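You operate a simulated robot arm through the tools that you are given. There is no shell and no other tool. Be economical: measure what you need, move in short steps, check, and stop when the job is done.

You run a simulated two-armed robot. Do the job below in one go: nothing can be reset, and whatever is moved stays where it is left.

JOB
Put the 32 seal bag from the wooden bench top on the short bench top and the 28 seal bag on top of the relay carton. Take the grey foam block from the wooden bench top and leave it on top of the brown carton there. Put the lamp wiping pad on the wooden bench top away on the rack shelf. Put the bolt cover on the water bench top away on the pump bench top. Fetch the spare float and stand it on the press table top. Put the insert marked "1" from the pipe bench top on top of the blue dosing pump there and the insert labelled "2" on the packing bench top. The order is free. Set down upright: foam block, spare float, insert.

The check looks at the end state, three seconds after you hand in, the way a careful person would. Anything else that was tipped, shoved, dropped, spilled or broken makes it a failure. Lids that push on must go on centred and level and be pressed home; caps that screw on are set level and turned clockwise until they are tight.

ROBOT AND FRAMES
Two 7-joint arms with two-finger parallel grippers on one trunk, on a base that drives. Base frame: it is fixed to the floor where the robot stands at the start and does not move with it; the origin is under the middle of the robot, x ahead of it, y to its left, z up; the surface under the hand at the start is at about z = 750. Lengths are in mm, angles in degrees, forces in N, time in s.
The left shoulder is at the start at [60, 189, 1153], the right one opposite. With the tool pointing down near the work surface each hand reaches from about 100 to 640 mm from the robot's upright axis, wherever it stands, measured 20 degrees to its own side. Places, roughly: bolt cover (13x13x7 cm) [-1600, 4600, 800]; carton [500, -250, 750]; dosing pump [-1500, 7250, 750]; foam block [500, 250, 750]; insert [-1750, 7250, 750]; lamp wiping pad (10x8x7 cm) [600, 800, 800]; packing bench top [400, 8800, 800]; press table top [-1800, 9700, 800]; pump bench top [500, 5700, 800]; rack shelf [-1700, -1500, 900]; relay carton [500, -500, 750]; seal bag [750, 250, 750]; short bench top [500, 4100, 800]; spare float (4x4x12 cm) [-1600, 6800, 800]. Payload 3.43 kg a hand.
The tool frame of a hand sits at the grasp point between the pads (the TCP): z along the fingers, y along the line on which they close. The tips reach 30 mm beyond it. The gripper opens to 94 mm. The fingers are 28 mm wide and 10 mm thick; the gripper's body (50 by 96 mm) begins 55 mm behind the TCP.
Orientation is that of the tool frame in the base frame, as a unit quaternion [x, y, z, w]. With the fingers straight down and closing along the base's y, the tool's x points along the base's -x, its y along +y and its z along -z.

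CONTROLS
- The arms move only by the tool play_rows. It takes "left_motion", "right_motion" or both (then of equal length, played together; a hand with none holds still); each is a list of rows, each a list of 6 numbers: the shift along the tool's x, y, z in m, then the turn, a rotation vector about the tool's x, y, z in degrees. In form: [[tx, ty, tz, rx, ry, rz], ...]. A call has 1 to 12 rows; each row is the pose to reach, as a shift and turn from the pose commanded when the call began, along the tool's axes at that moment. "left_hand" and "right_hand" are, for a hand that has rows, the finger opening in m, from 0 to 0.094, set as the call begins (left out, the last holds). Each row takes 0.2 s and may step no farther than 50 mm and 8.6 degrees from the row before; otherwise, or with a gripper value out of range, the whole call is refused. A pose out of reach is approached as far as the arm can. The call stops where the force on the tool passes 40 N (or 10 N more than at its start, if that is more) or the arm is blocked; 0.2 s more then pass. The fingers move at their own pace (about 153 mm/s each) and stop on an object; they squeeze with about 30 N. The grip force told is the motor's: it shows also when the fingers shut on nothing. Time passes only in rows, and 0.2 s behind the last, so rows that repeat a pose let the fingers close. It gives the time, the measured TCP pose, the force on the tool (base axes), the opening and the grip force at its end, in the units of the frame above (readings bear some noise), with the torque about the TCP (base axes, N m) and any sound that the robot's microphone picked up.
- Cameras (640 x 400 px; columns grow to the right, rows downward): "scene" is now at [1.7, 0.2, 1685.7]; the picture's right is [-0.02, -1.00, 0.00], its down [-0.89, 0.02, -0.45] and it looks along [0.45, -0.01, -0.89] (base axes); focal length 251 px, centre (320, 200). "left" rides on the left gripper at [76, -14, -103] in its tool frame; the picture's right is [0.18, 0.98, 0.00], its down [-0.75, 0.14, -0.64] and it looks along [-0.63, 0.12, 0.77] (tool axes); focal length 243 px, centre (320, 200). "right" rides on the right gripper at [76, 14, -103] in its tool frame; the picture's right is [-0.18, 0.98, 0.00], its down [-0.75, -0.14, -0.64] and it looks along [-0.63, -0.12, 0.77] (tool axes); focal length 243 px, centre (320, 200). There is no depth. A picture from a camera that has moved, and an enlarged one, comes with that camera's place and axes in the base frame and with its lens.
- snapshot(camera): a new picture of that camera. No time passes.
- slide_trunk(by): slides the trunk up (or, below 0, down) by that many mm; the arms and the scene camera ride with it, the base frame stays. It gives what a move gives, with no picture.
- roll_base(legs): drives the robot by 1 to 6 legs, each [ahead, left, turn to the left] in mm, mm and degrees, along the robot's own axes; the way and the turn of a leg run together, so that a leg with both is an arc; at most 1500 mm and 180 degrees a leg. The arms and the cameras ride along, it lands a little off, and it stops where it bumps. It gives what a move gives.
- turn_head(pan, tilt): turns the head with the scene camera to pan (to the left, within 86 degrees either way) and tilt (down, from -29 to 69), counted from straight ahead of the robot. It gives what a move gives.
- zoom(camera, box): a new picture of the part [left, top, right, bottom] of that camera's present view, enlarged. No time passes.
- hand_in(): hands the job in; it is judged then, once.

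Go step by step. Nothing tells you exact positions but the pictures and the camera data: compare them with the known pose of the tool, close in by small moves and look again before you grip or let go. The budget is 483 turns and 246 pictures, counting those below and the enlarged ones. Unless the task says otherwise, let go and move clear before handing in, and close with one line.

The tools are called after "Request:" as a command line: name --argument value ..., lists and objects as JSON in quotes. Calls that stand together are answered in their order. play_rows: Moves the arms, as the interface text tells. Its arguments: {"type":"object","properties":{"left_motion":{"type":"array","items":{"type":"array","items":{"type":"number"}}},"left_hand":{"type":"number"},"right_motion":{"type":"array","items":{"type":"array","items":{"type":"number"}}},"right_hand":{"type":"number"}},"required":[]} The other tools are called the same way: slide_trunk (by) slides the trunk up or down; roll_base (legs) drives the base; turn_head (pan, tilt) turns the head that bears the scene camera; snapshot (camera) takes a picture; zoom (camera, box) takes an enlarged picture of a part of a camera's view; hand_in () hands the job in.

At the start:

```text
time_s: 0.0
left_ee_pos: [421.3, 333.0, 1081.9]
left_tcp_rot: [-0.001, 1.0, 0.0, 0.0]
left_force: [0.3, 0.6, -0.5]
left_torque: [0.01, 0.0, -0.02]
left_grip_width: 94.0
left_grasp_force: 0.1
right_ee_pos: [344.8, -58.8, 1100.1]
right_tcp_rot: [0.0, 1.0, 0.0, 0.001]
right_force: [0.6, 0.3, 0.4]
right_torque: [0.0, 0.02, 0.01]
right_grip_width: 94.0
right_grasp_force: 0.0
trunk travel left (down, up): [-825.0, 165.0]
robot x, y, heading: [-3.9, 2.4, 0.0]
head pan, tilt: [-1.0, 63.3]
```

scene: 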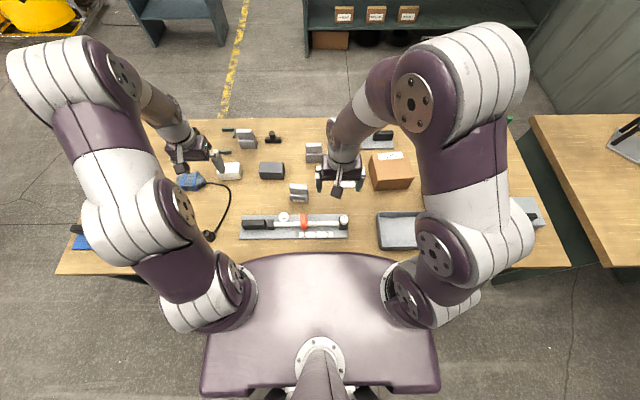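
right: 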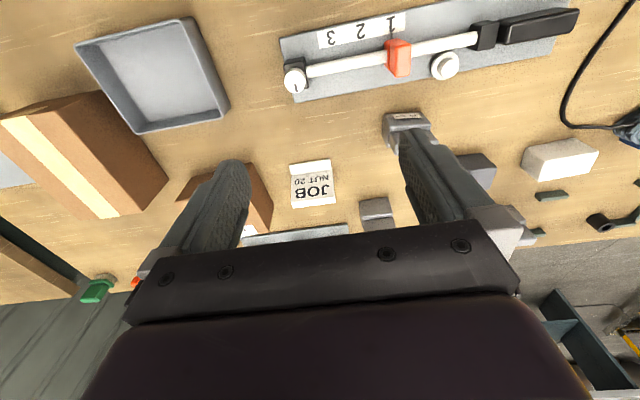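
left: 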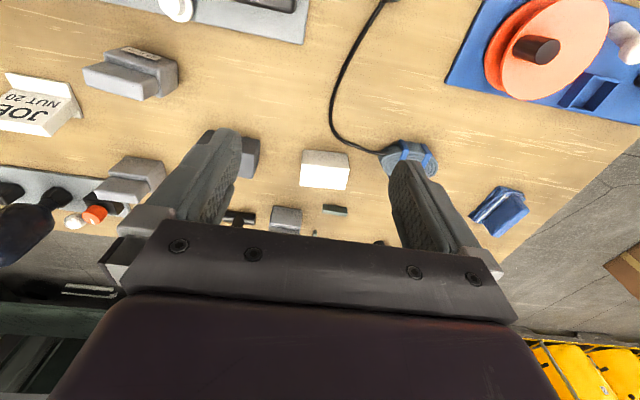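

I see the wooden bench with several small objects, a carton and a tray. I will look closer at the bench first.

Request:
zoom --camera "scene" --box '[160, 110, 360, 240]'

Request:
zoom --camera "scene" --box '[320, 110, 560, 260]'

```text
3.08 times, centred on (260, 175) of scene
camera zoom: at [1.7, 0.2, 1685.7], right [-0.02, -1.0, 0.0], down [-0.89, 0.02, -0.45], along [0.45, -0.01, -0.89], focal length 773 px, centre (505, 277)
```

zoom: 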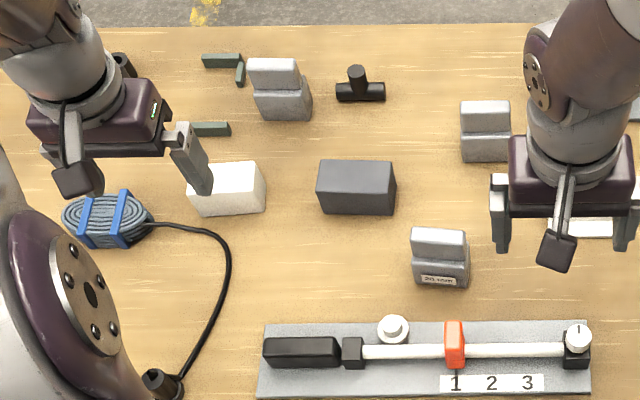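

```text
2.67 times, centred on (440, 185) of scene
camera zoom: at [1.7, 0.2, 1685.7], right [-0.02, -1.0, 0.0], down [-0.89, 0.02, -0.45], along [0.45, -0.01, -0.89], focal length 670 px, centre (0, 240)
```

zoom: 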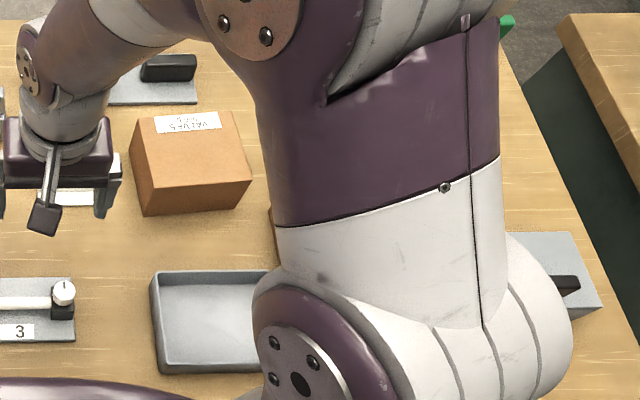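

Three grey bag-like pieces are visible; I need their labels. Zooming with the hand cameras.

Request:
zoom --camera "left" --box '[0, 30, 360, 255]'

Request:
zoom --camera "right" --box '[160, 90, 560, 260]'

Request:
turn_head --pan 60 --tilt 45

Request:
snapshot --camera "scene"

```text
1.78 times, centred on (180, 142) of left
camera zoom: at [345.9, 318.7, 1184.1], right [-0.18, 0.98, 0.0], down [0.75, 0.14, 0.64], along [0.63, 0.12, -0.77], focal length 431 px, centre (569, 302)
```

zoom: 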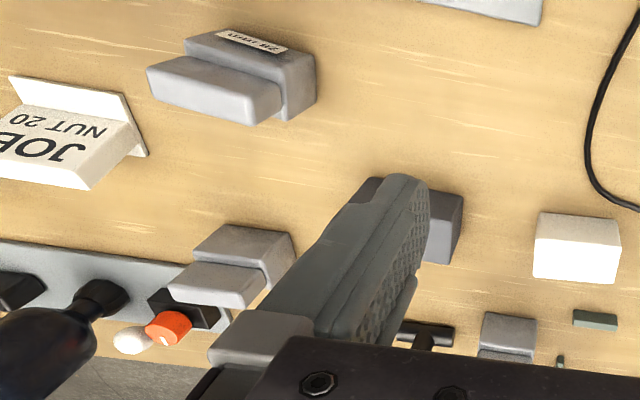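

```text
1.60 times, centred on (360, 175) of right
camera zoom: at [267.8, -43.4, 1203.1], right [0.18, 0.98, 0.0], down [0.75, -0.14, 0.64], along [0.63, -0.12, -0.77], focal length 388 px, centre (256, 240)
```

zoom: 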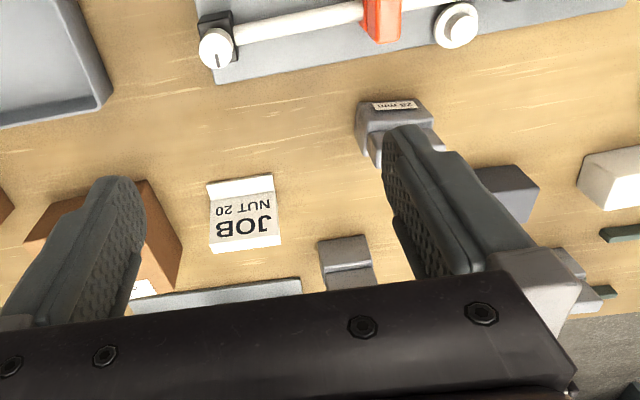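

```text
time_s: 1.3
left_ee_pos: [422.0, 333.3, 1082.0]
left_tcp_rot: [-0.001, 1.0, 0.0, 0.0]
left_force: [0.3, 0.0, 0.5]
left_torque: [0.01, -0.01, 0.01]
left_grip_width: 93.8
left_grasp_force: 0.2
right_ee_pos: [343.8, -57.8, 1099.9]
right_tcp_rot: [0.0, 1.0, 0.0, 0.0]
right_force: [-0.3, 0.3, -0.7]
right_torque: [-0.02, 0.02, -0.02]
right_grip_width: 94.1
right_grasp_force: 0.1
trunk travel left (down, up): [-825.0, 165.0]
robot x, y, heading: [2.0, -1.3, -0.1]
head pan, tilt: [60.0, 45.0]
```

```text
238 pictures are left
camera scene: at [-20.3, 71.7, 1708.9], right [0.87, -0.5, 0.0], down [-0.35, -0.61, -0.71], along [0.35, 0.61, -0.71], focal length 251 px, centre (320, 200)
```

scene: 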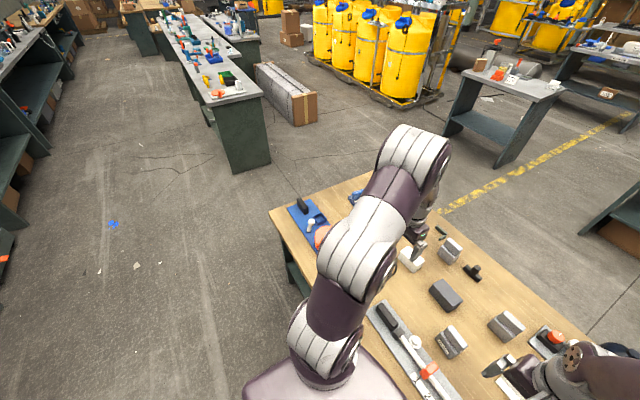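

The 28 bag is the one nearest, at about (490, 76). The blue thing near (634, 780) is likely the lamp pad; I'll look at it and the right side.

Request:
zoom --camera "left" --box '[380, 110, 600, 260]'

Request:
turn_head --pan -50 --tilt 55

Request:
snapshot --camera "scene"

```text
2.67 times, centred on (490, 185) of left
camera zoom: at [345.9, 318.7, 1184.1], right [-0.18, 0.98, 0.0], down [0.75, 0.14, 0.64], along [0.63, 0.12, -0.77], focal length 647 px, centre (-133, 240)
```

zoom: 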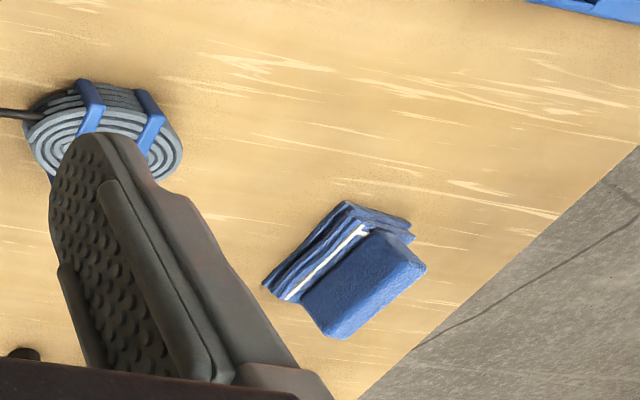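

```text
time_s: 3.2
left_ee_pos: [422.0, 332.9, 1081.9]
left_tcp_rot: [0.0, 1.0, -0.001, 0.0]
left_force: [-0.6, -0.3, -0.5]
left_torque: [0.02, 0.0, 0.0]
left_grip_width: 94.0
left_grasp_force: 0.1
right_ee_pos: [344.9, -58.0, 1100.5]
right_tcp_rot: [0.0, 1.0, 0.0, 0.0]
right_force: [1.3, 0.7, 0.4]
right_torque: [0.0, -0.01, 0.02]
right_grip_width: 94.0
right_grasp_force: 0.0
trunk travel left (down, up): [-825.0, 165.0]
robot x, y, heading: [0.1, 2.2, 0.1]
head pan, tilt: [-50.0, 55.0]
```

```text
236 pictures are left
camera scene: at [-14.7, -53.9, 1695.5], right [-0.77, -0.64, 0.0], down [-0.53, 0.63, -0.57], along [0.37, -0.44, -0.82], focal length 251 px, centre (320, 200)
```

scene: 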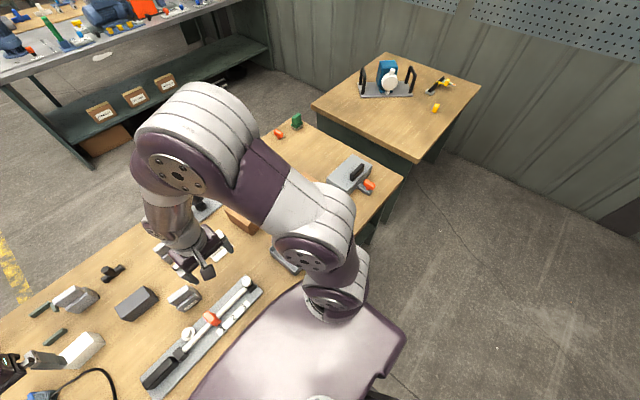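

The pad is a folded blue cloth. Next I move the right arm clear to see the cartons, and shift the left hand to look at the unlabelled bags.

Request:
play_rows --right_motion '[[-0.005, -0.048, 0, 0, 0, 0], [-0.01, -0.096, 0, 0, 0, 0], [-0.015, -0.144, 0, 0, 0, 0], [-0.02, -0.192, 0, 0, 0, 0], [-0.025, -0.24, 0, 0, 0, 0], [-0.03, -0.288, 0, 0, 0, 0], [-0.03, -0.32, 0, 0, 0, 0]]' --left_motion '[[0, -0.035, -0.03, 0, 0, 8], [0, -0.07, -0.06, 0, 0, 16], [0, -0.105, -0.06, 0, 0, 24], [0, -0.14, -0.06, 0, 0, 32], [0, -0.175, -0.06, 0, 0, 40], [0, -0.2, -0.06, 0, 0, 48], [0, -0.2, -0.06, 0, 0, 56]]'

Request:
snapshot --camera "left"

Request:
snapshot --camera "right"

```text
time_s: 4.8
left_ee_pos: [420.5, 129.9, 1141.2]
left_tcp_rot: [0.471, 0.882, 0.0, 0.001]
left_force: [0.5, -0.3, -0.4]
left_torque: [-0.01, 0.01, 0.01]
left_grip_width: 93.9
left_grasp_force: 0.1
right_ee_pos: [374.9, -377.7, 1100.2]
right_tcp_rot: [0.0, 1.0, 0.0, 0.0]
right_force: [0.4, 0.3, 0.3]
right_torque: [0.0, 0.02, 0.03]
right_grip_width: 93.8
right_grasp_force: 0.1
trunk travel left (down, up): [-825.0, 165.0]
robot x, y, heading: [-0.9, 0.7, -0.1]
head pan, tilt: [-50.0, 55.0]
```

```text
235 pictures are left
camera left: at [367.2, 186.1, 1243.1], right [0.71, 0.7, 0.0], down [0.54, -0.55, 0.64], along [0.45, -0.46, -0.77], focal length 243 px, centre (320, 200)
```

left: 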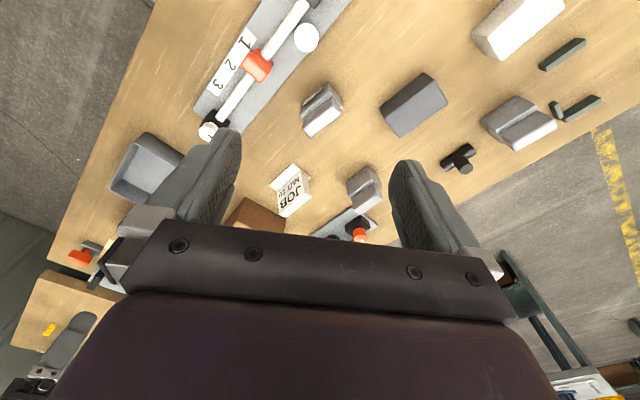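

```text
234 pictures are left
camera right: at [298.3, -363.7, 1202.5], right [0.18, 0.98, 0.0], down [0.75, -0.14, 0.64], along [0.63, -0.12, -0.77], focal length 243 px, centre (320, 200)
```

right: 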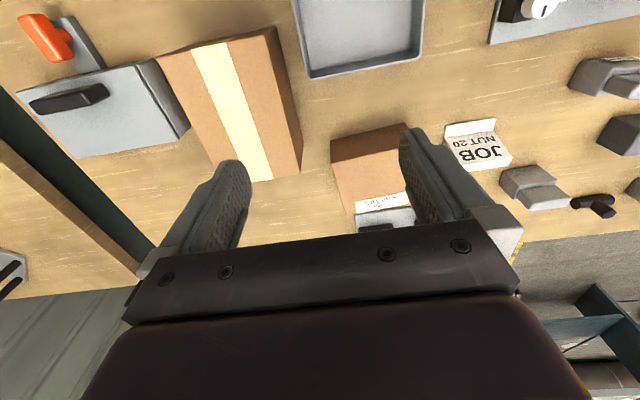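

I can see both cartons now. Zooming for labels.

Request:
zoom --camera "right" --box '[140, 10, 460, 220]'

Request:
zoom --camera "left" --box '[240, 0, 580, 215]'

Request:
turn_head --pan -45 --tilt 66

Request:
snapshot --camera "scene"

```text
1.90 times, centred on (300, 115) of right
camera zoom: at [298.3, -363.7, 1202.5], right [0.18, 0.98, 0.0], down [0.75, -0.14, 0.64], along [0.63, -0.12, -0.77], focal length 462 px, centre (358, 362)
```

zoom: 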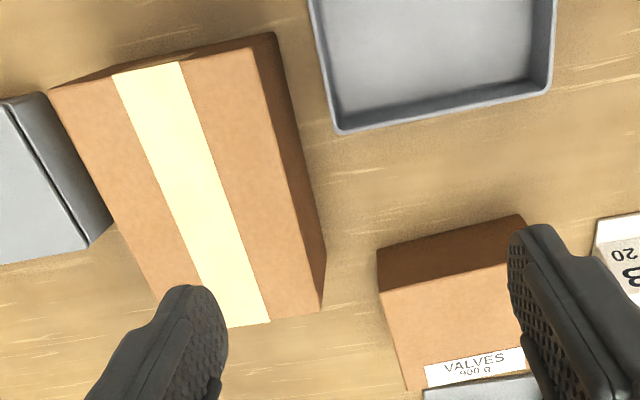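

```text
1.86 times, centred on (410, 108) of left
camera zoom: at [367.2, 186.1, 1243.1], right [0.71, 0.7, 0.0], down [0.54, -0.55, 0.64], along [0.45, -0.46, -0.77], focal length 451 px, centre (153, 372)
```

zoom: 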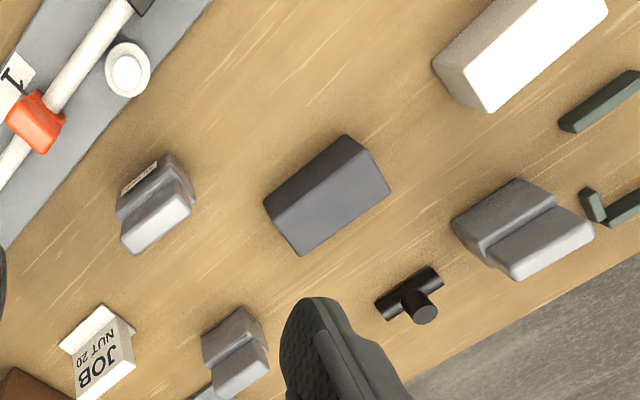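

```text
time_s: 5.5
left_ee_pos: [421.4, 132.1, 1142.4]
left_tcp_rot: [0.469, 0.883, 0.0, 0.0]
left_force: [0.1, 0.4, 0.4]
left_torque: [-0.02, 0.02, 0.01]
left_grip_width: 94.1
left_grasp_force: 0.0
right_ee_pos: [374.2, -375.3, 1099.6]
right_tcp_rot: [0.0, 1.0, 0.0, 0.001]
right_force: [0.3, 0.1, 0.2]
right_torque: [0.0, -0.02, -0.01]
right_grip_width: 93.9
right_grasp_force: 0.0
trunk travel left (down, up): [-825.0, 165.0]
robot x, y, heading: [2.3, 5.0, -0.2]
head pan, tilt: [-45.0, 66.0]
```

```text
231 pictures are left
camera scene: at [-19.0, -40.6, 1682.9], right [-0.71, -0.71, 0.0], down [-0.65, 0.65, -0.41], along [0.29, -0.29, -0.91], focal length 251 px, centre (320, 200)
```

scene: 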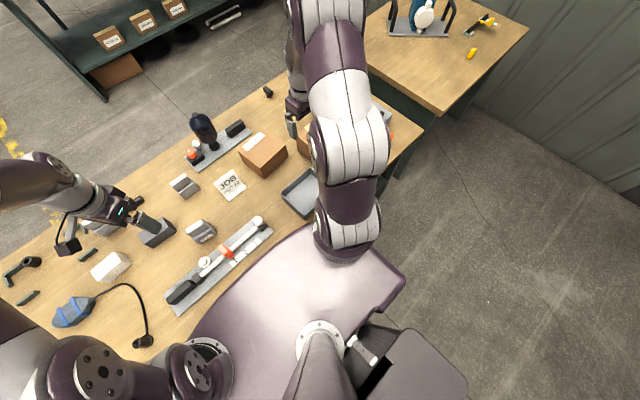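

The smaller carton ("VALVES") and the bigger taped carton are both in sight; nothing marks one as "relay" yet except its place near (400,-500). I bring the left hand over the dark grey foam block to measure it.

Request:
play_rows --left_motion '[[-0.002, 0.019, 0.025, 0, 0, -8], [-0.004, 0.039, 0.05, 0, 0, -16], [-0.006, 0.058, 0.08, 0, 0, -24], [-0.008, 0.078, 0.11, 0, 0, -32], [-0.01, 0.097, 0.14, 0, 0, -40], [-0.012, 0.117, 0.17, 0, 0, -48], [-0.013, 0.136, 0.19, 0, 0, -56]]'

Request:
snapshot --camera "left"

Request:
turn_head --pan 0 --tilt 60

Request:
snapshot --camera "scene"

```text
time_s: 7.1
left_ee_pos: [543.9, 199.9, 950.5]
left_tcp_rot: [-0.001, 1.0, 0.0, 0.0]
left_force: [0.3, 0.7, -0.2]
left_torque: [0.02, -0.02, 0.0]
left_grip_width: 94.0
left_grasp_force: 0.0
right_ee_pos: [376.2, -375.6, 1099.7]
right_tcp_rot: [0.0, 1.0, 0.0, 0.0]
right_force: [-0.2, 0.1, -0.3]
right_torque: [-0.01, 0.04, -0.01]
right_grip_width: 94.1
right_grasp_force: 0.0
trunk travel left (down, up): [-825.0, 165.0]
robot x, y, heading: [-1.9, 1.5, 0.0]
head pan, tilt: [-45.0, 66.0]
```

```text
230 pictures are left
camera left: at [467.9, 185.5, 1052.3], right [-0.19, 0.98, 0.0], down [0.75, 0.14, 0.64], along [0.63, 0.12, -0.77], focal length 243 px, centre (320, 200)
```

left: 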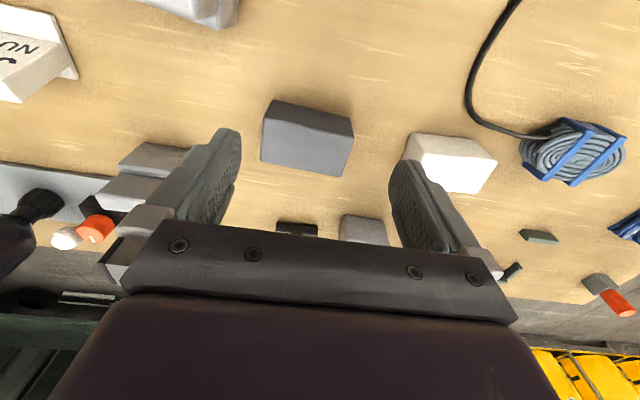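

```text
time_s: 8.2
left_ee_pos: [543.0, 198.1, 951.4]
left_tcp_rot: [0.0, 1.0, 0.0, 0.0]
left_force: [0.2, 0.0, -0.3]
left_torque: [-0.03, -0.01, 0.02]
left_grip_width: 94.0
left_grasp_force: 0.0
right_ee_pos: [376.5, -376.9, 1099.6]
right_tcp_rot: [0.0, 1.0, -0.001, 0.0]
right_force: [0.2, 0.1, 0.3]
right_torque: [0.0, 0.01, 0.01]
right_grip_width: 94.0
right_grasp_force: 0.0
trunk travel left (down, up): [-825.0, 165.0]
robot x, y, heading: [-5.4, -4.3, -0.2]
head pan, tilt: [0.0, 60.0]
```

```text
229 pictures are left
camera scene: at [5.8, 1.2, 1689.5], right [0.0, -1.0, 0.0], down [-0.87, 0.0, -0.5], along [0.5, 0.0, -0.87], focal length 251 px, centre (320, 200)
```

scene: 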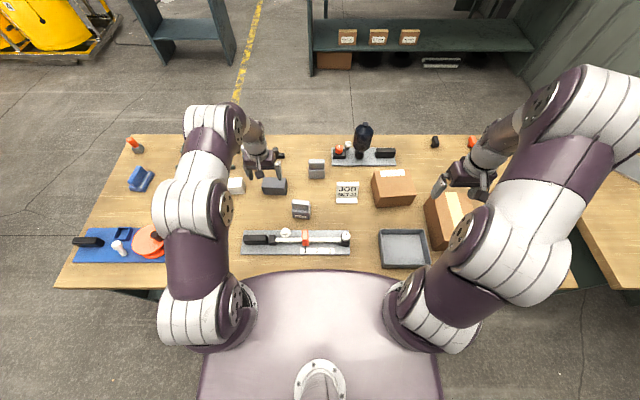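

Request:
zoom --camera "left" --box '[240, 80, 380, 190]'

Request:
zoom --camera "scene" --box '[220, 130, 420, 270]'

```text
3.64 times, centred on (310, 135) of left
camera zoom: at [466.8, 185.2, 1053.2], right [-0.18, 0.98, 0.0], down [0.75, 0.14, 0.64], along [0.63, 0.12, -0.77], focal length 882 px, centre (356, 436)
```

zoom: 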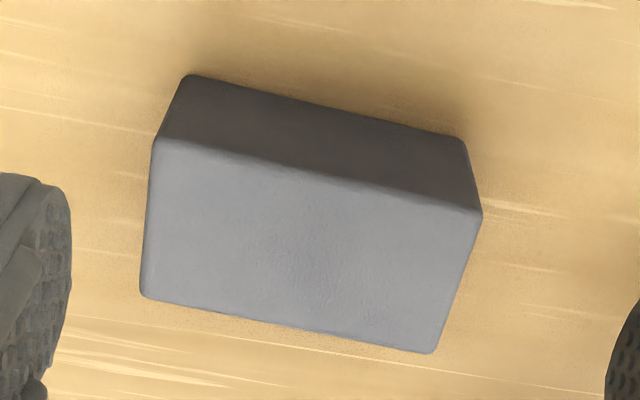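

```text
2.86 times, centred on (320, 200) of scene
camera zoom: at [5.8, 1.2, 1689.5], right [0.0, -1.0, 0.0], down [-0.87, 0.0, -0.5], along [0.5, 0.0, -0.87], focal length 718 px, centre (320, 200)
```

zoom: 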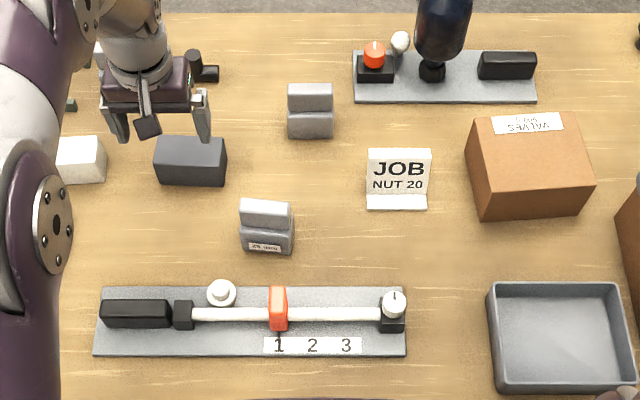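

The foam block measures about 97 (y) × 52 (x) × 59 mm, centre (599,195). I'll grip it along x with the right hand; first raise the left hand, and shift the robot left 140 mm.

Request:
play_rows --left_motion '[[0.02, 0, -0.04, 0, 0, 0], [0.05, 0.03, -0.07, 0, 0, 0], [0.09, 0.06, -0.1, 0, 0, 0], [0.13, 0.09, -0.13, 0, 0, 0], [0.16, 0.12, -0.15, 0, 0, 0]]'

Request:
roll_base --legs '[[0, 140, 0]]'

```text
refused: row 2 steps farther than a row can; nothing moved
```

```text
time_s: 9.6
left_ee_pos: [542.0, 339.8, 951.9]
left_tcp_rot: [-0.002, 1.0, 0.0, 0.0]
left_force: [-0.1, 0.2, 0.2]
left_torque: [0.02, -0.02, -0.01]
left_grip_width: 94.0
left_grasp_force: 0.1
right_ee_pos: [375.9, -236.1, 1099.8]
right_tcp_rot: [-0.002, 1.0, 0.001, -0.001]
right_force: [0.6, 0.4, 0.5]
right_torque: [0.02, -0.03, 0.0]
right_grip_width: 94.0
right_grasp_force: 0.0
trunk travel left (down, up): [-825.0, 165.0]
robot x, y, heading: [-1.6, 139.0, 0.2]
head pan, tilt: [0.0, 60.0]
```

Driving went fine. Now the left hand retreats while the right goes above the foam block turned 90°.

Request:
play_rows --left_motion '[[0.0125, 0.009, -0.0125, 0, 0, 0], [0.025, 0.018, -0.025, 0, 0, 0], [0.0375, 0.027, -0.0375, 0, 0, 0], [0.05, 0.036, -0.05, 0, 0, 0], [0.0625, 0.045, -0.0625, 0, 0, 0], [0.075, 0.054, -0.075, 0, 0, 0], [0.0875, 0.063, -0.0875, 0, 0, 0], [0.1, 0.072, -0.1, 0, 0, 0], [0.1125, 0.081, -0.1125, 0, 0, 0], [0.125, 0.09, -0.125, 0, 0, 0], [0.1375, 0.099, -0.1375, 0, 0, 0], [0.15, 0.108, -0.15, 0, 0, 0]]' --right_motion '[[-0.0185, 0.036, 0.0125, 0, 0, -7.5], [-0.037, 0.072, 0.025, 0, 0, -15], [-0.0555, 0.108, 0.0375, 0, 0, -22.5], [-0.074, 0.144, 0.05, 0, 0, -30], [-0.0925, 0.18, 0.0625, 0, 0, -37.5], [-0.111, 0.216, 0.075, 0, 0, -45], [-0.1295, 0.252, 0.0875, 0, 0, -52.5], [-0.148, 0.288, 0.1, 0, 0, -60], [-0.1665, 0.324, 0.1125, 0, 0, -67.5], [-0.185, 0.36, 0.125, 0, 0, -75], [-0.2035, 0.396, 0.1375, 0, 0, -82.5], [-0.223, 0.431, 0.15, 0, 0, -90]]'

Request:
snapshot --camera "right"

```text
time_s: 12.2
left_ee_pos: [388.3, 448.2, 1102.1]
left_tcp_rot: [-0.001, 1.0, 0.0, 0.001]
left_force: [0.4, 0.9, -0.1]
left_torque: [0.02, -0.03, -0.04]
left_grip_width: 94.1
left_grasp_force: 0.1
right_ee_pos: [552.8, 172.9, 950.5]
right_tcp_rot: [-0.697, 0.717, 0.0, 0.001]
right_force: [-0.4, -0.5, 0.4]
right_torque: [-0.02, -0.03, 0.0]
right_grip_width: 94.3
right_grasp_force: 0.1
right hand out of reach, approached as far as the arm can: row 12
trunk travel left (down, up): [-825.0, 165.0]
robot x, y, heading: [-1.3, 138.5, 0.1]
head pan, tilt: [0.0, 60.0]
```

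```text
226 pictures are left
camera right: at [535.4, 96.9, 1052.4], right [-0.98, 0.21, 0.0], down [0.16, 0.75, 0.64], along [0.14, 0.63, -0.77], focal length 243 px, centre (320, 200)
```

right: 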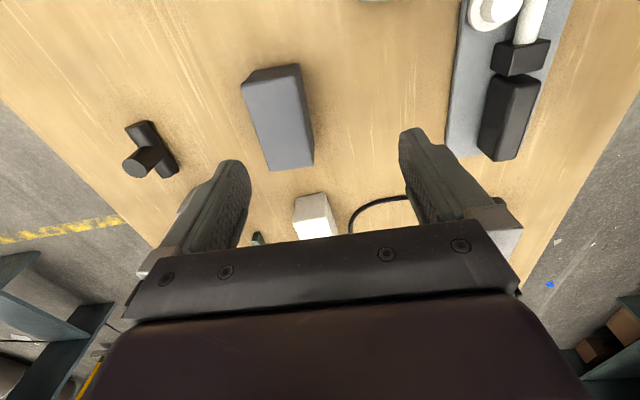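

The right arm tops out at x≈553 here, so I bring its shoulder in line with the block by shifting the base left another 215 mm.

Request:
roll_base --legs '[[0, 215, 0]]'

Request:
slide_trunk --by -60

```text
time_s: 13.8
left_ee_pos: [387.7, 668.3, 1101.6]
left_tcp_rot: [-0.005, 1.0, -0.001, 0.001]
left_force: [0.1, 0.4, -0.4]
left_torque: [-0.01, 0.02, -0.01]
left_grip_width: 94.0
left_grasp_force: 0.0
right_ee_pos: [552.0, 392.5, 949.4]
right_tcp_rot: [-0.699, 0.715, 0.0, 0.0]
right_force: [0.0, 0.7, 0.7]
right_torque: [0.01, 0.01, -0.01]
right_grip_width: 94.1
right_grasp_force: 0.1
trunk travel left (down, up): [-825.0, 165.0]
robot x, y, heading: [-1.0, 357.7, 0.8]
head pan, tilt: [0.0, 60.0]
```

```text
time_s: 14.8
left_ee_pos: [387.2, 669.3, 1041.2]
left_tcp_rot: [-0.005, 1.0, 0.0, -0.001]
left_force: [0.1, 0.1, 0.2]
left_torque: [-0.03, -0.01, 0.02]
left_grip_width: 93.9
left_grasp_force: 0.0
right_ee_pos: [552.9, 393.4, 889.1]
right_tcp_rot: [-0.699, 0.716, 0.0, -0.001]
right_force: [0.6, 0.7, -0.4]
right_torque: [-0.01, 0.02, -0.03]
right_grip_width: 93.8
right_grasp_force: 0.1
trunk travel left (down, up): [-765.0, 225.0]
robot x, y, heading: [0.5, 356.2, 0.5]
head pan, tilt: [0.0, 60.0]
```

Request:
play_rows --right_motion '[[0.04, -0.01, 0, 0, 0, 0], [0.08, -0.02, 0, 0, 0, 0], [0.12, -0.03, 0, 0, 0, 0], [0.16, -0.041, 0, 0, 0, -0.7], [0.197, -0.051, 0, 0, 0, -1.4]]'

Request:
snapshot --camera "right"

```text
time_s: 16.1
left_ee_pos: [387.1, 668.4, 1041.6]
left_tcp_rot: [-0.004, 1.0, 0.0, 0.0]
left_force: [0.3, 0.9, 0.3]
left_torque: [0.02, -0.02, -0.03]
left_grip_width: 94.0
left_grasp_force: 0.0
right_ee_pos: [597.1, 195.8, 887.9]
right_tcp_rot: [0.708, -0.706, 0.0, 0.0]
right_force: [0.5, -0.2, 0.4]
right_torque: [-0.01, -0.02, -0.03]
right_grip_width: 94.0
right_grasp_force: 0.1
trunk travel left (down, up): [-765.0, 225.0]
robot x, y, heading: [-0.0, 357.9, 0.4]
head pan, tilt: [0.0, 60.0]
```

```text
225 pictures are left
camera right: at [583.0, 119.4, 990.5], right [-0.98, 0.18, 0.0], down [0.14, 0.75, 0.64], along [0.12, 0.63, -0.77], focal length 243 px, centre (320, 200)
```

right: 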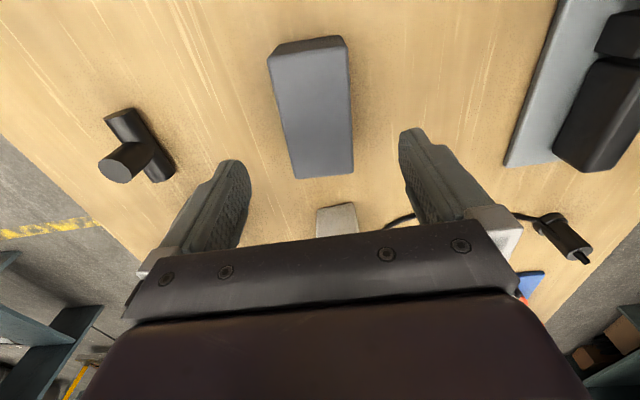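

The block sits at about (598,190), turned ~3°. Descending around it and closing.

Request:
play_rows --right_motion '[[0.003, -0.001, 0.035, 0, 0, 2.8], [0.003, -0.001, 0.07, 0, 0, 2.8], [0.003, -0.001, 0.101, 0, 0, 2.8], [0.003, -0.001, 0.101, 0, 0, 2.8]]'

Request:
snapshot --camera "right"

```text
time_s: 17.1
left_ee_pos: [387.9, 668.7, 1042.0]
left_tcp_rot: [-0.005, 1.0, 0.0, 0.0]
left_force: [-0.4, 0.5, -0.3]
left_torque: [0.01, 0.0, -0.01]
left_grip_width: 94.1
left_grasp_force: 0.0
right_ee_pos: [599.4, 193.4, 785.8]
right_tcp_rot: [-0.69, 0.724, 0.0, 0.0]
right_force: [0.0, -0.6, 0.3]
right_torque: [-0.02, -0.01, 0.04]
right_grip_width: 93.9
right_grasp_force: 0.1
trunk travel left (down, up): [-765.0, 225.0]
robot x, y, heading: [-1.3, 359.3, 0.6]
head pan, tilt: [0.0, 60.0]
```

```text
224 pictures are left
camera right: at [580.2, 118.2, 889.5], right [-0.97, 0.23, 0.0], down [0.18, 0.75, 0.64], along [0.15, 0.62, -0.77], focal length 243 px, centre (320, 200)
```

right: 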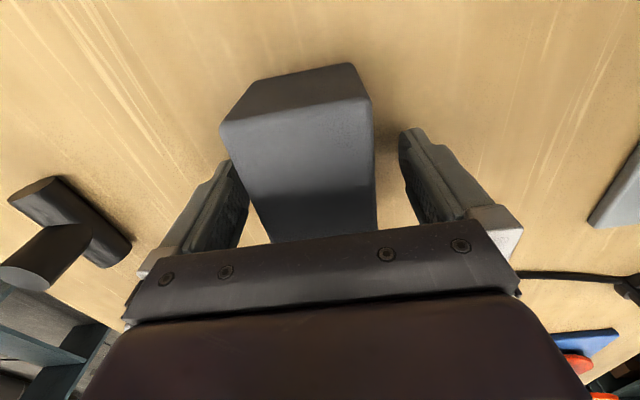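

Request:
play_rows --right_motion '[[0, 0, 0, 0, 0, 0], [0, 0, 0, 0, 0, 0], [0, 0, 0, 0, 0, 0]]' --right_hand 0.03

Request:
play_rows --right_motion '[[0, 0, -0.03, 0, 0, 0], [0, 0, -0.06, 0, 0, 0], [0, 0, -0.09, 0, 0, 0], [0, 0.03, -0.12, 0, 0, 0], [0, 0.06, -0.15, 0, 0, 0], [0, 0.09, -0.18, 0, 0, 0], [0, 0.12, -0.2, 0, 0, 0]]'

Request:
snapshot --camera "right"

```text
time_s: 17.9
left_ee_pos: [387.1, 669.8, 1041.6]
left_tcp_rot: [-0.005, 1.0, 0.0, 0.0]
left_force: [-0.8, 0.9, 0.0]
left_torque: [0.02, -0.01, 0.04]
left_grip_width: 93.9
left_grasp_force: 0.2
right_ee_pos: [599.4, 193.8, 787.0]
right_tcp_rot: [-0.69, 0.724, 0.001, 0.0]
right_force: [-0.3, -0.8, 0.0]
right_torque: [-0.04, -0.03, 0.01]
right_grip_width: 58.2
right_grasp_force: 30.3
trunk travel left (down, up): [-765.0, 225.0]
robot x, y, heading: [0.1, 361.0, 0.3]
head pan, tilt: [0.0, 60.0]
```

```text
time_s: 19.4
left_ee_pos: [386.9, 670.0, 1041.9]
left_tcp_rot: [-0.004, 1.0, -0.001, 0.001]
left_force: [-0.5, -0.6, 0.0]
left_torque: [-0.03, -0.03, 0.0]
left_grip_width: 94.0
left_grasp_force: 0.1
right_ee_pos: [476.4, 197.7, 989.7]
right_tcp_rot: [-0.69, 0.724, 0.0, -0.001]
right_force: [-0.1, 0.3, 0.3]
right_torque: [-0.02, 0.0, 0.01]
right_grip_width: 58.6
right_grasp_force: 30.3
trunk travel left (down, up): [-765.0, 225.0]
robot x, y, heading: [-1.1, 358.4, 0.4]
head pan, tilt: [0.0, 60.0]
```

```text
223 pictures are left
camera right: at [458.5, 121.5, 1092.6], right [-0.97, 0.23, 0.0], down [0.18, 0.75, 0.64], along [0.15, 0.62, -0.77], focal length 243 px, centre (320, 200)
```

right: 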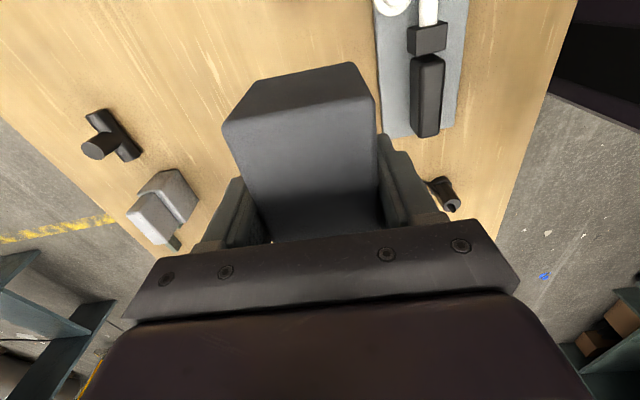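

The foam block is held. Driving right about 510 mm to be opposite the VALVES carton.

Request:
roll_base --legs '[[0, -510, 0]]'

Request:
snapshot --camera "scene"

Request:
snapshot --camera "left"

```text
time_s: 22.4
left_ee_pos: [391.8, 153.7, 1040.6]
left_tcp_rot: [-0.001, 1.0, 0.0, 0.0]
left_force: [0.3, -1.0, 0.3]
left_torque: [0.01, 0.01, 0.05]
left_grip_width: 93.9
left_grasp_force: 0.0
right_ee_pos: [479.8, -319.7, 989.3]
right_tcp_rot: [-0.687, 0.726, 0.0, 0.0]
right_force: [-0.1, 0.7, -1.5]
right_torque: [0.0, 0.03, 0.0]
right_grip_width: 58.6
right_grasp_force: 29.9
trunk travel left (down, up): [-765.0, 225.0]
robot x, y, heading: [-1.3, -150.6, -0.2]
head pan, tilt: [0.0, 60.0]
```

```text
222 pictures are left
camera scene: at [6.5, -152.4, 1629.5], right [0.0, -1.0, 0.0], down [-0.87, 0.0, -0.5], along [0.5, 0.0, -0.87], focal length 251 px, centre (320, 200)
```

scene: 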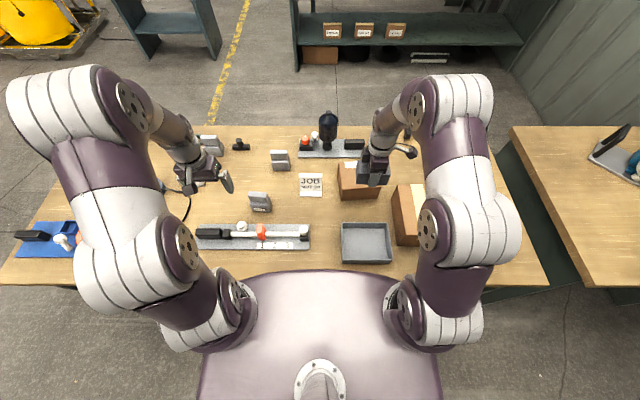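

```text
221 pictures are left
camera left: at [316.8, 139.4, 1143.0], right [-0.18, 0.98, 0.0], down [0.75, 0.14, 0.64], along [0.63, 0.12, -0.77], focal length 243 px, centre (320, 200)
```

left: 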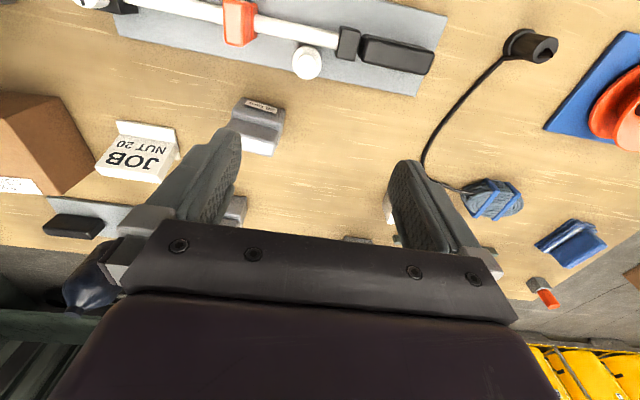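

Request:
zoom --camera "scene" --box '[320, 140, 460, 260]'

```text
3.33 times, centred on (390, 200) of scene
camera zoom: at [6.5, -152.4, 1629.5], right [0.0, -1.0, 0.0], down [-0.87, 0.0, -0.5], along [0.5, 0.0, -0.87], focal length 837 px, centre (87, 200)
```

zoom: 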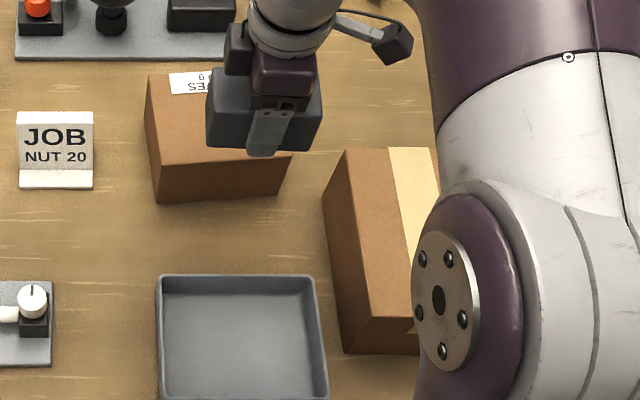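

Carton top: about 160×127 mm centred (580,-300), z≈834. Moving the block above and lowering it.

Request:
play_rows --right_motion '[[-0.012, -0.046, 0, 0, 0, 0], [-0.025, -0.094, 0, 0, 0, 0], [-0.025, -0.094, 0.04, 0, 0, 0], [-0.025, -0.094, 0.08, 0, 0, 0], [-0.025, -0.094, 0.105, 0, 0, 0], [-0.025, -0.094, 0.105, 0, 0, 0]]'

Request:
snapshot --camera "right"

Request:
zoom --camera "scene" --box '[320, 120, 460, 240]'

```text
time_s: 23.9
left_ee_pos: [392.8, 152.9, 1041.5]
left_tcp_rot: [0.0, 1.0, 0.0, 0.0]
left_force: [0.0, 0.0, 0.3]
left_torque: [0.0, 0.04, 0.01]
left_grip_width: 94.0
left_grasp_force: 0.0
right_ee_pos: [575.7, -299.1, 884.0]
right_tcp_rot: [-0.687, 0.727, 0.0, 0.0]
right_force: [0.2, 0.9, -0.3]
right_torque: [0.0, 0.02, 0.0]
right_grip_width: 58.5
right_grasp_force: 30.7
trunk travel left (down, up): [-765.0, 225.0]
robot x, y, heading: [5.2, -153.7, 0.2]
head pan, tilt: [0.0, 60.0]
```

```text
219 pictures are left
camera right: at [557.3, -374.8, 986.7], right [-0.97, 0.24, 0.0], down [0.18, 0.74, 0.64], along [0.15, 0.62, -0.77], focal length 243 px, centre (320, 200)
```

right: 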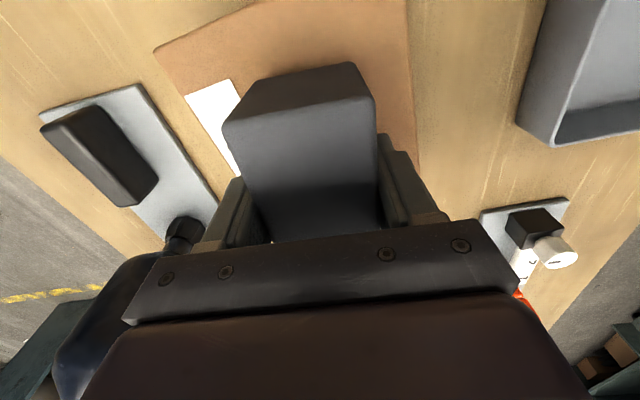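

```text
3.33 times, centred on (390, 180) of scene
camera zoom: at [5.9, -152.4, 1629.5], right [0.0, -1.0, 0.0], down [-0.87, 0.0, -0.5], along [0.5, 0.0, -0.87], focal length 837 px, centre (87, 267)
```

zoom: 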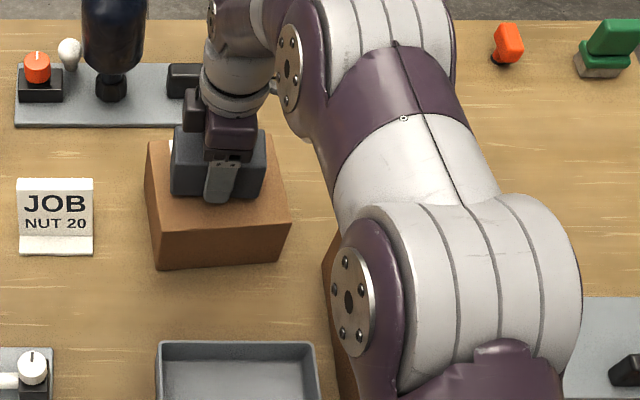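

Request:
play_rows --right_motion '[[0, 0, 0.006, 0, 0, 0], [0, 0, 0.012, 0, 0, 0], [0, 0, 0.012, 0, 0, 0]]'

```text
time_s: 24.6
left_ee_pos: [390.6, 153.4, 1040.5]
left_tcp_rot: [0.001, 1.0, 0.0, 0.001]
left_force: [0.6, -0.5, -0.1]
left_torque: [-0.03, 0.02, -0.01]
left_grip_width: 94.2
left_grasp_force: 0.1
right_ee_pos: [576.3, -298.2, 874.9]
right_tcp_rot: [-0.687, 0.726, -0.002, 0.002]
right_force: [3.0, -0.2, 23.4]
right_torque: [0.0, 0.16, -0.02]
right_grip_width: 58.4
right_grasp_force: 30.6
trunk travel left (down, up): [-765.0, 225.0]
robot x, y, heading: [-0.9, -154.1, 0.1]
head pan, tilt: [0.0, 60.0]
```

Contact made. Easing off slightly, releasing and lifting.

Request:
play_rows --right_motion '[[0, 0, -0.002, 0, 0, 0], [0, 0, -0.002, 0, 0, 0]]'

Request:
play_rows --right_motion '[[0, 0, 0, 0, 0, 0], [0, 0, 0, 0, 0, 0], [0, 0, -0.04, 0, 0, 0], [0, 0, -0.08, 0, 0, 0], [0, 0, -0.12, 0, 0, 0], [0, 0.04, -0.14, 0, 0, 0], [0, 0.08, -0.16, 0, 0, 0]]' --right_hand 0.094

Request:
snapshot --camera "right"

```text
time_s: 25.2
left_ee_pos: [391.4, 154.9, 1042.2]
left_tcp_rot: [0.0, 1.0, 0.0, 0.0]
left_force: [-0.7, -1.1, 0.4]
left_torque: [0.0, 0.0, -0.01]
left_grip_width: 93.9
left_grasp_force: 0.0
right_ee_pos: [576.7, -299.1, 875.0]
right_tcp_rot: [-0.687, 0.726, -0.001, 0.0]
right_force: [5.5, 1.4, 14.7]
right_torque: [0.13, -0.15, -0.02]
right_grip_width: 58.3
right_grasp_force: 29.7
trunk travel left (down, up): [-765.0, 225.0]
robot x, y, heading: [4.9, -156.3, -0.1]
head pan, tilt: [0.0, 60.0]
```

```text
time_s: 26.9
left_ee_pos: [391.2, 154.5, 1041.9]
left_tcp_rot: [-0.001, 1.0, 0.001, 0.001]
left_force: [0.6, -0.3, -1.0]
left_torque: [0.01, 0.0, -0.03]
left_grip_width: 93.9
left_grasp_force: 0.0
right_ee_pos: [494.1, -294.3, 1034.9]
right_tcp_rot: [-0.687, 0.727, -0.001, 0.0]
right_force: [-0.6, -0.2, 0.0]
right_torque: [0.01, -0.01, -0.01]
right_grip_width: 94.0
right_grasp_force: 0.1
trunk travel left (down, up): [-765.0, 225.0]
robot x, y, heading: [1.7, -154.5, 0.0]
head pan, tilt: [0.0, 60.0]
```

```text
217 pictures are left
camera right: at [475.0, -370.0, 1138.2], right [-0.97, 0.24, 0.0], down [0.18, 0.74, 0.64], along [0.15, 0.62, -0.77], focal length 243 px, centre (320, 200)
```

right: 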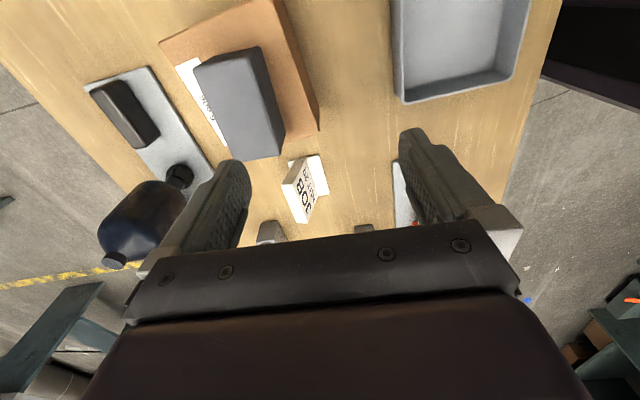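

Foam block rests on the carton. Now the base goes left 215 mm, from where the right hand can reach both the 28 bag and the relay carton; I turn the hand back over the bag.

Request:
roll_base --legs '[[0, 215, 0]]'

Request:
play_rows --right_motion '[[-0.013, 0.006, 0.005, 0, 0, 7.9], [-0.026, 0.012, 0.01, 0, 0, 15.8], [-0.04, 0.018, 0.015, 0, 0, 23.7], [-0.053, 0.024, 0.02, 0, 0, 31.6], [-0.066, 0.03, 0.025, 0, 0, 39.5], [-0.08, 0.037, 0.03, 0, 0, 47.4], [-0.093, 0.043, 0.036, 0, 0, 55.3], [-0.106, 0.05, 0.042, 0, 0, 63.2], [-0.12, 0.056, 0.048, 0, 0, 71.1], [-0.133, 0.062, 0.054, 0, 0, 79], [-0.146, 0.068, 0.06, 0, 0, 86.8]]' --left_motion '[[0, 0.02, -0.01, 0, 0, 0], [0, 0.04, -0.02, 0, 0, 0], [0, 0.06, -0.03, 0, 0, 0], [0, 0.08, -0.04, 0, 0, 0], [0, 0.1, -0.05, 0, 0, 0], [0, 0.12, -0.05, 0, 0, 0], [0, 0.13, -0.05, 0, 0, 0], [0, 0.13, -0.05, 0, 0, 0], [0, 0.13, -0.05, 0, 0, 0], [0, 0.13, -0.05, 0, 0, 0], [0, 0.13, -0.05, 0, 0, 0]]'

Request:
snapshot --camera "right"

```text
time_s: 28.5
left_ee_pos: [391.6, 367.4, 1039.8]
left_tcp_rot: [-0.002, 1.0, 0.0, 0.0]
left_force: [-0.2, 0.2, -0.3]
left_torque: [0.02, -0.03, 0.01]
left_grip_width: 93.9
left_grasp_force: 0.0
right_ee_pos: [495.4, -80.5, 1033.8]
right_tcp_rot: [-0.688, 0.726, 0.0, -0.001]
right_force: [1.1, -0.1, 0.2]
right_torque: [0.0, 0.0, -0.02]
right_grip_width: 94.0
right_grasp_force: 0.0
trunk travel left (down, up): [-765.0, 225.0]
robot x, y, heading: [3.6, 57.7, 0.2]
head pan, tilt: [0.0, 60.0]
```

```text
time_s: 30.9
left_ee_pos: [390.4, 498.8, 1091.5]
left_tcp_rot: [-0.002, 1.0, 0.0, 0.0]
left_force: [0.0, 0.1, -0.2]
left_torque: [0.01, 0.02, 0.0]
left_grip_width: 94.2
left_grasp_force: 0.0
right_ee_pos: [435.2, 69.2, 975.4]
right_tcp_rot: [0.0, 1.0, 0.001, 0.0]
right_force: [-0.4, -0.4, -0.4]
right_torque: [0.0, -0.01, -0.03]
right_grip_width: 94.1
right_grasp_force: 0.0
trunk travel left (down, up): [-765.0, 225.0]
robot x, y, heading: [1.2, 60.5, 0.1]
head pan, tilt: [0.0, 60.0]
```

```text
216 pictures are left
camera right: at [359.0, 83.3, 1077.9], right [0.18, 0.98, 0.0], down [0.75, -0.14, 0.64], along [0.63, -0.12, -0.77], focal length 243 px, centre (320, 200)
```

right: 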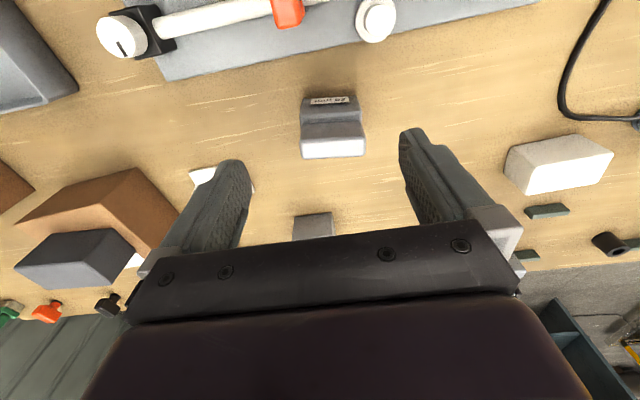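

Request:
zoom --camera "right" --box '[270, 70, 400, 190]'

Request:
zoom --camera "scene" --box '[240, 110, 440, 250]'

```text
3.33 times, centred on (335, 130) of right
camera zoom: at [359.0, 83.3, 1077.9], right [0.18, 0.98, 0.0], down [0.75, -0.14, 0.64], along [0.63, -0.12, -0.77], focal length 809 px, centre (270, 433)
```

zoom: 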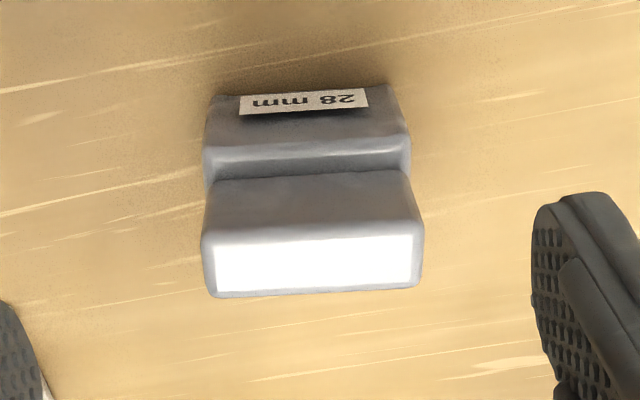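

```text
2.86 times, centred on (340, 180) of scene
camera zoom: at [5.9, 61.1, 1629.5], right [0.0, -1.0, 0.0], down [-0.87, 0.0, -0.5], along [0.5, 0.0, -0.87], focal length 718 px, centre (263, 257)
```

zoom: 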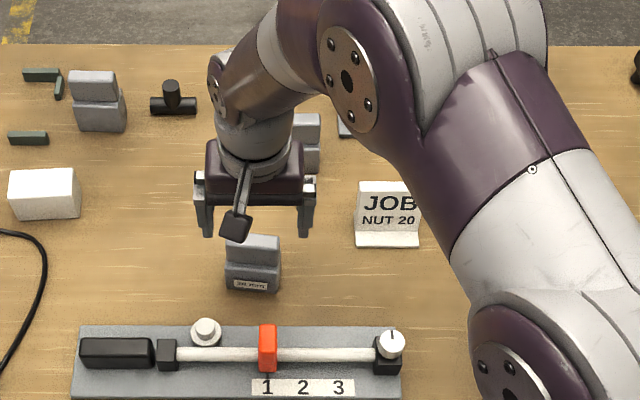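

The 28 bag is about 68 mm wide at (490,75), turned ~6°. I go above it with matching turn and look again.

Request:
play_rows --right_motion '[[-0.028, 0.003, 0.03, 0, 0, 3.3], [-0.055, 0.006, 0.06, 0, 0, 6.5], [-0.055, 0.006, 0.1, 0, 0, 6.5], [-0.055, 0.006, 0.1, 0, 0, 6.5]]'

Request:
snapshot --camera "right"

```text
time_s: 31.9
left_ee_pos: [390.4, 499.0, 1091.6]
left_tcp_rot: [-0.001, 1.0, 0.001, 0.0]
left_force: [0.3, -0.1, -0.1]
left_torque: [-0.03, 0.0, -0.02]
left_grip_width: 94.2
left_grasp_force: 0.2
right_ee_pos: [492.9, 73.0, 874.4]
right_tcp_rot: [0.055, 0.998, 0.0, 0.0]
right_force: [0.5, 0.7, 0.4]
right_torque: [-0.02, 0.04, -0.01]
right_grip_width: 94.0
right_grasp_force: 0.1
trunk travel left (down, up): [-765.0, 225.0]
robot x, y, heading: [-2.4, 55.3, -0.0]
head pan, tilt: [0.0, 60.0]
```

```text
213 pictures are left
camera right: at [417.0, 94.5, 977.6], right [0.29, 0.96, 0.0], down [0.73, -0.22, 0.64], along [0.61, -0.19, -0.77], focal length 243 px, centre (320, 200)
```

right: 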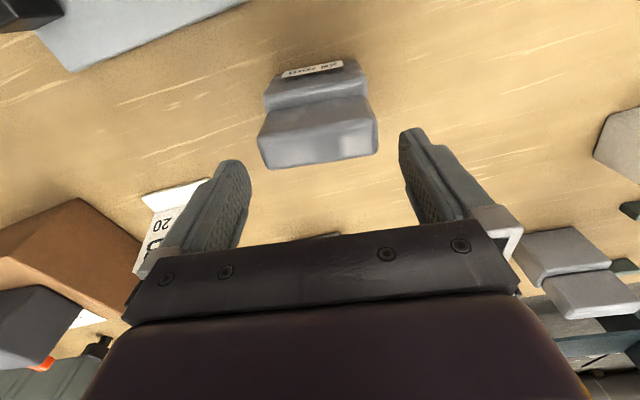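

The bag stands about 84 mm high, ~40 mm deep (x 460–500) and 75 mm wide; the hand is aligned. Lowering partly, with a small shift back, then checking.

Request:
play_rows --right_motion '[[0.012, 0, 0.01, 0, 0, 0], [0.012, 0, 0.03, 0, 0, 0]]'

Request:
snapshot --camera "right"

```text
time_s: 32.5
left_ee_pos: [390.6, 499.6, 1091.0]
left_tcp_rot: [-0.002, 1.0, 0.0, 0.0]
left_force: [0.8, 0.0, 0.5]
left_torque: [0.03, 0.0, -0.01]
left_grip_width: 94.1
left_grasp_force: 0.0
right_ee_pos: [480.0, 75.3, 843.0]
right_tcp_rot: [0.056, 0.998, -0.001, -0.001]
right_force: [-0.3, 0.4, 0.8]
right_torque: [-0.02, 0.0, 0.04]
right_grip_width: 94.0
right_grasp_force: 0.0
trunk travel left (down, up): [-765.0, 225.0]
robot x, y, heading: [-1.2, 58.0, 0.1]
head pan, tilt: [0.0, 60.0]
```

```text
212 pictures are left
camera right: at [404.4, 97.4, 945.8], right [0.29, 0.96, 0.0], down [0.73, -0.22, 0.64], along [0.61, -0.19, -0.77], focal length 243 px, centre (320, 200)
```

right: 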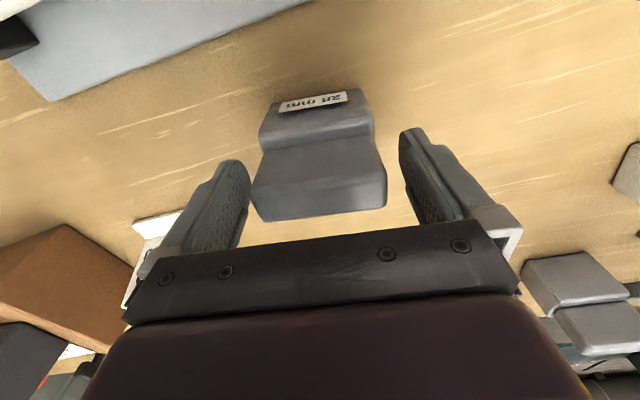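

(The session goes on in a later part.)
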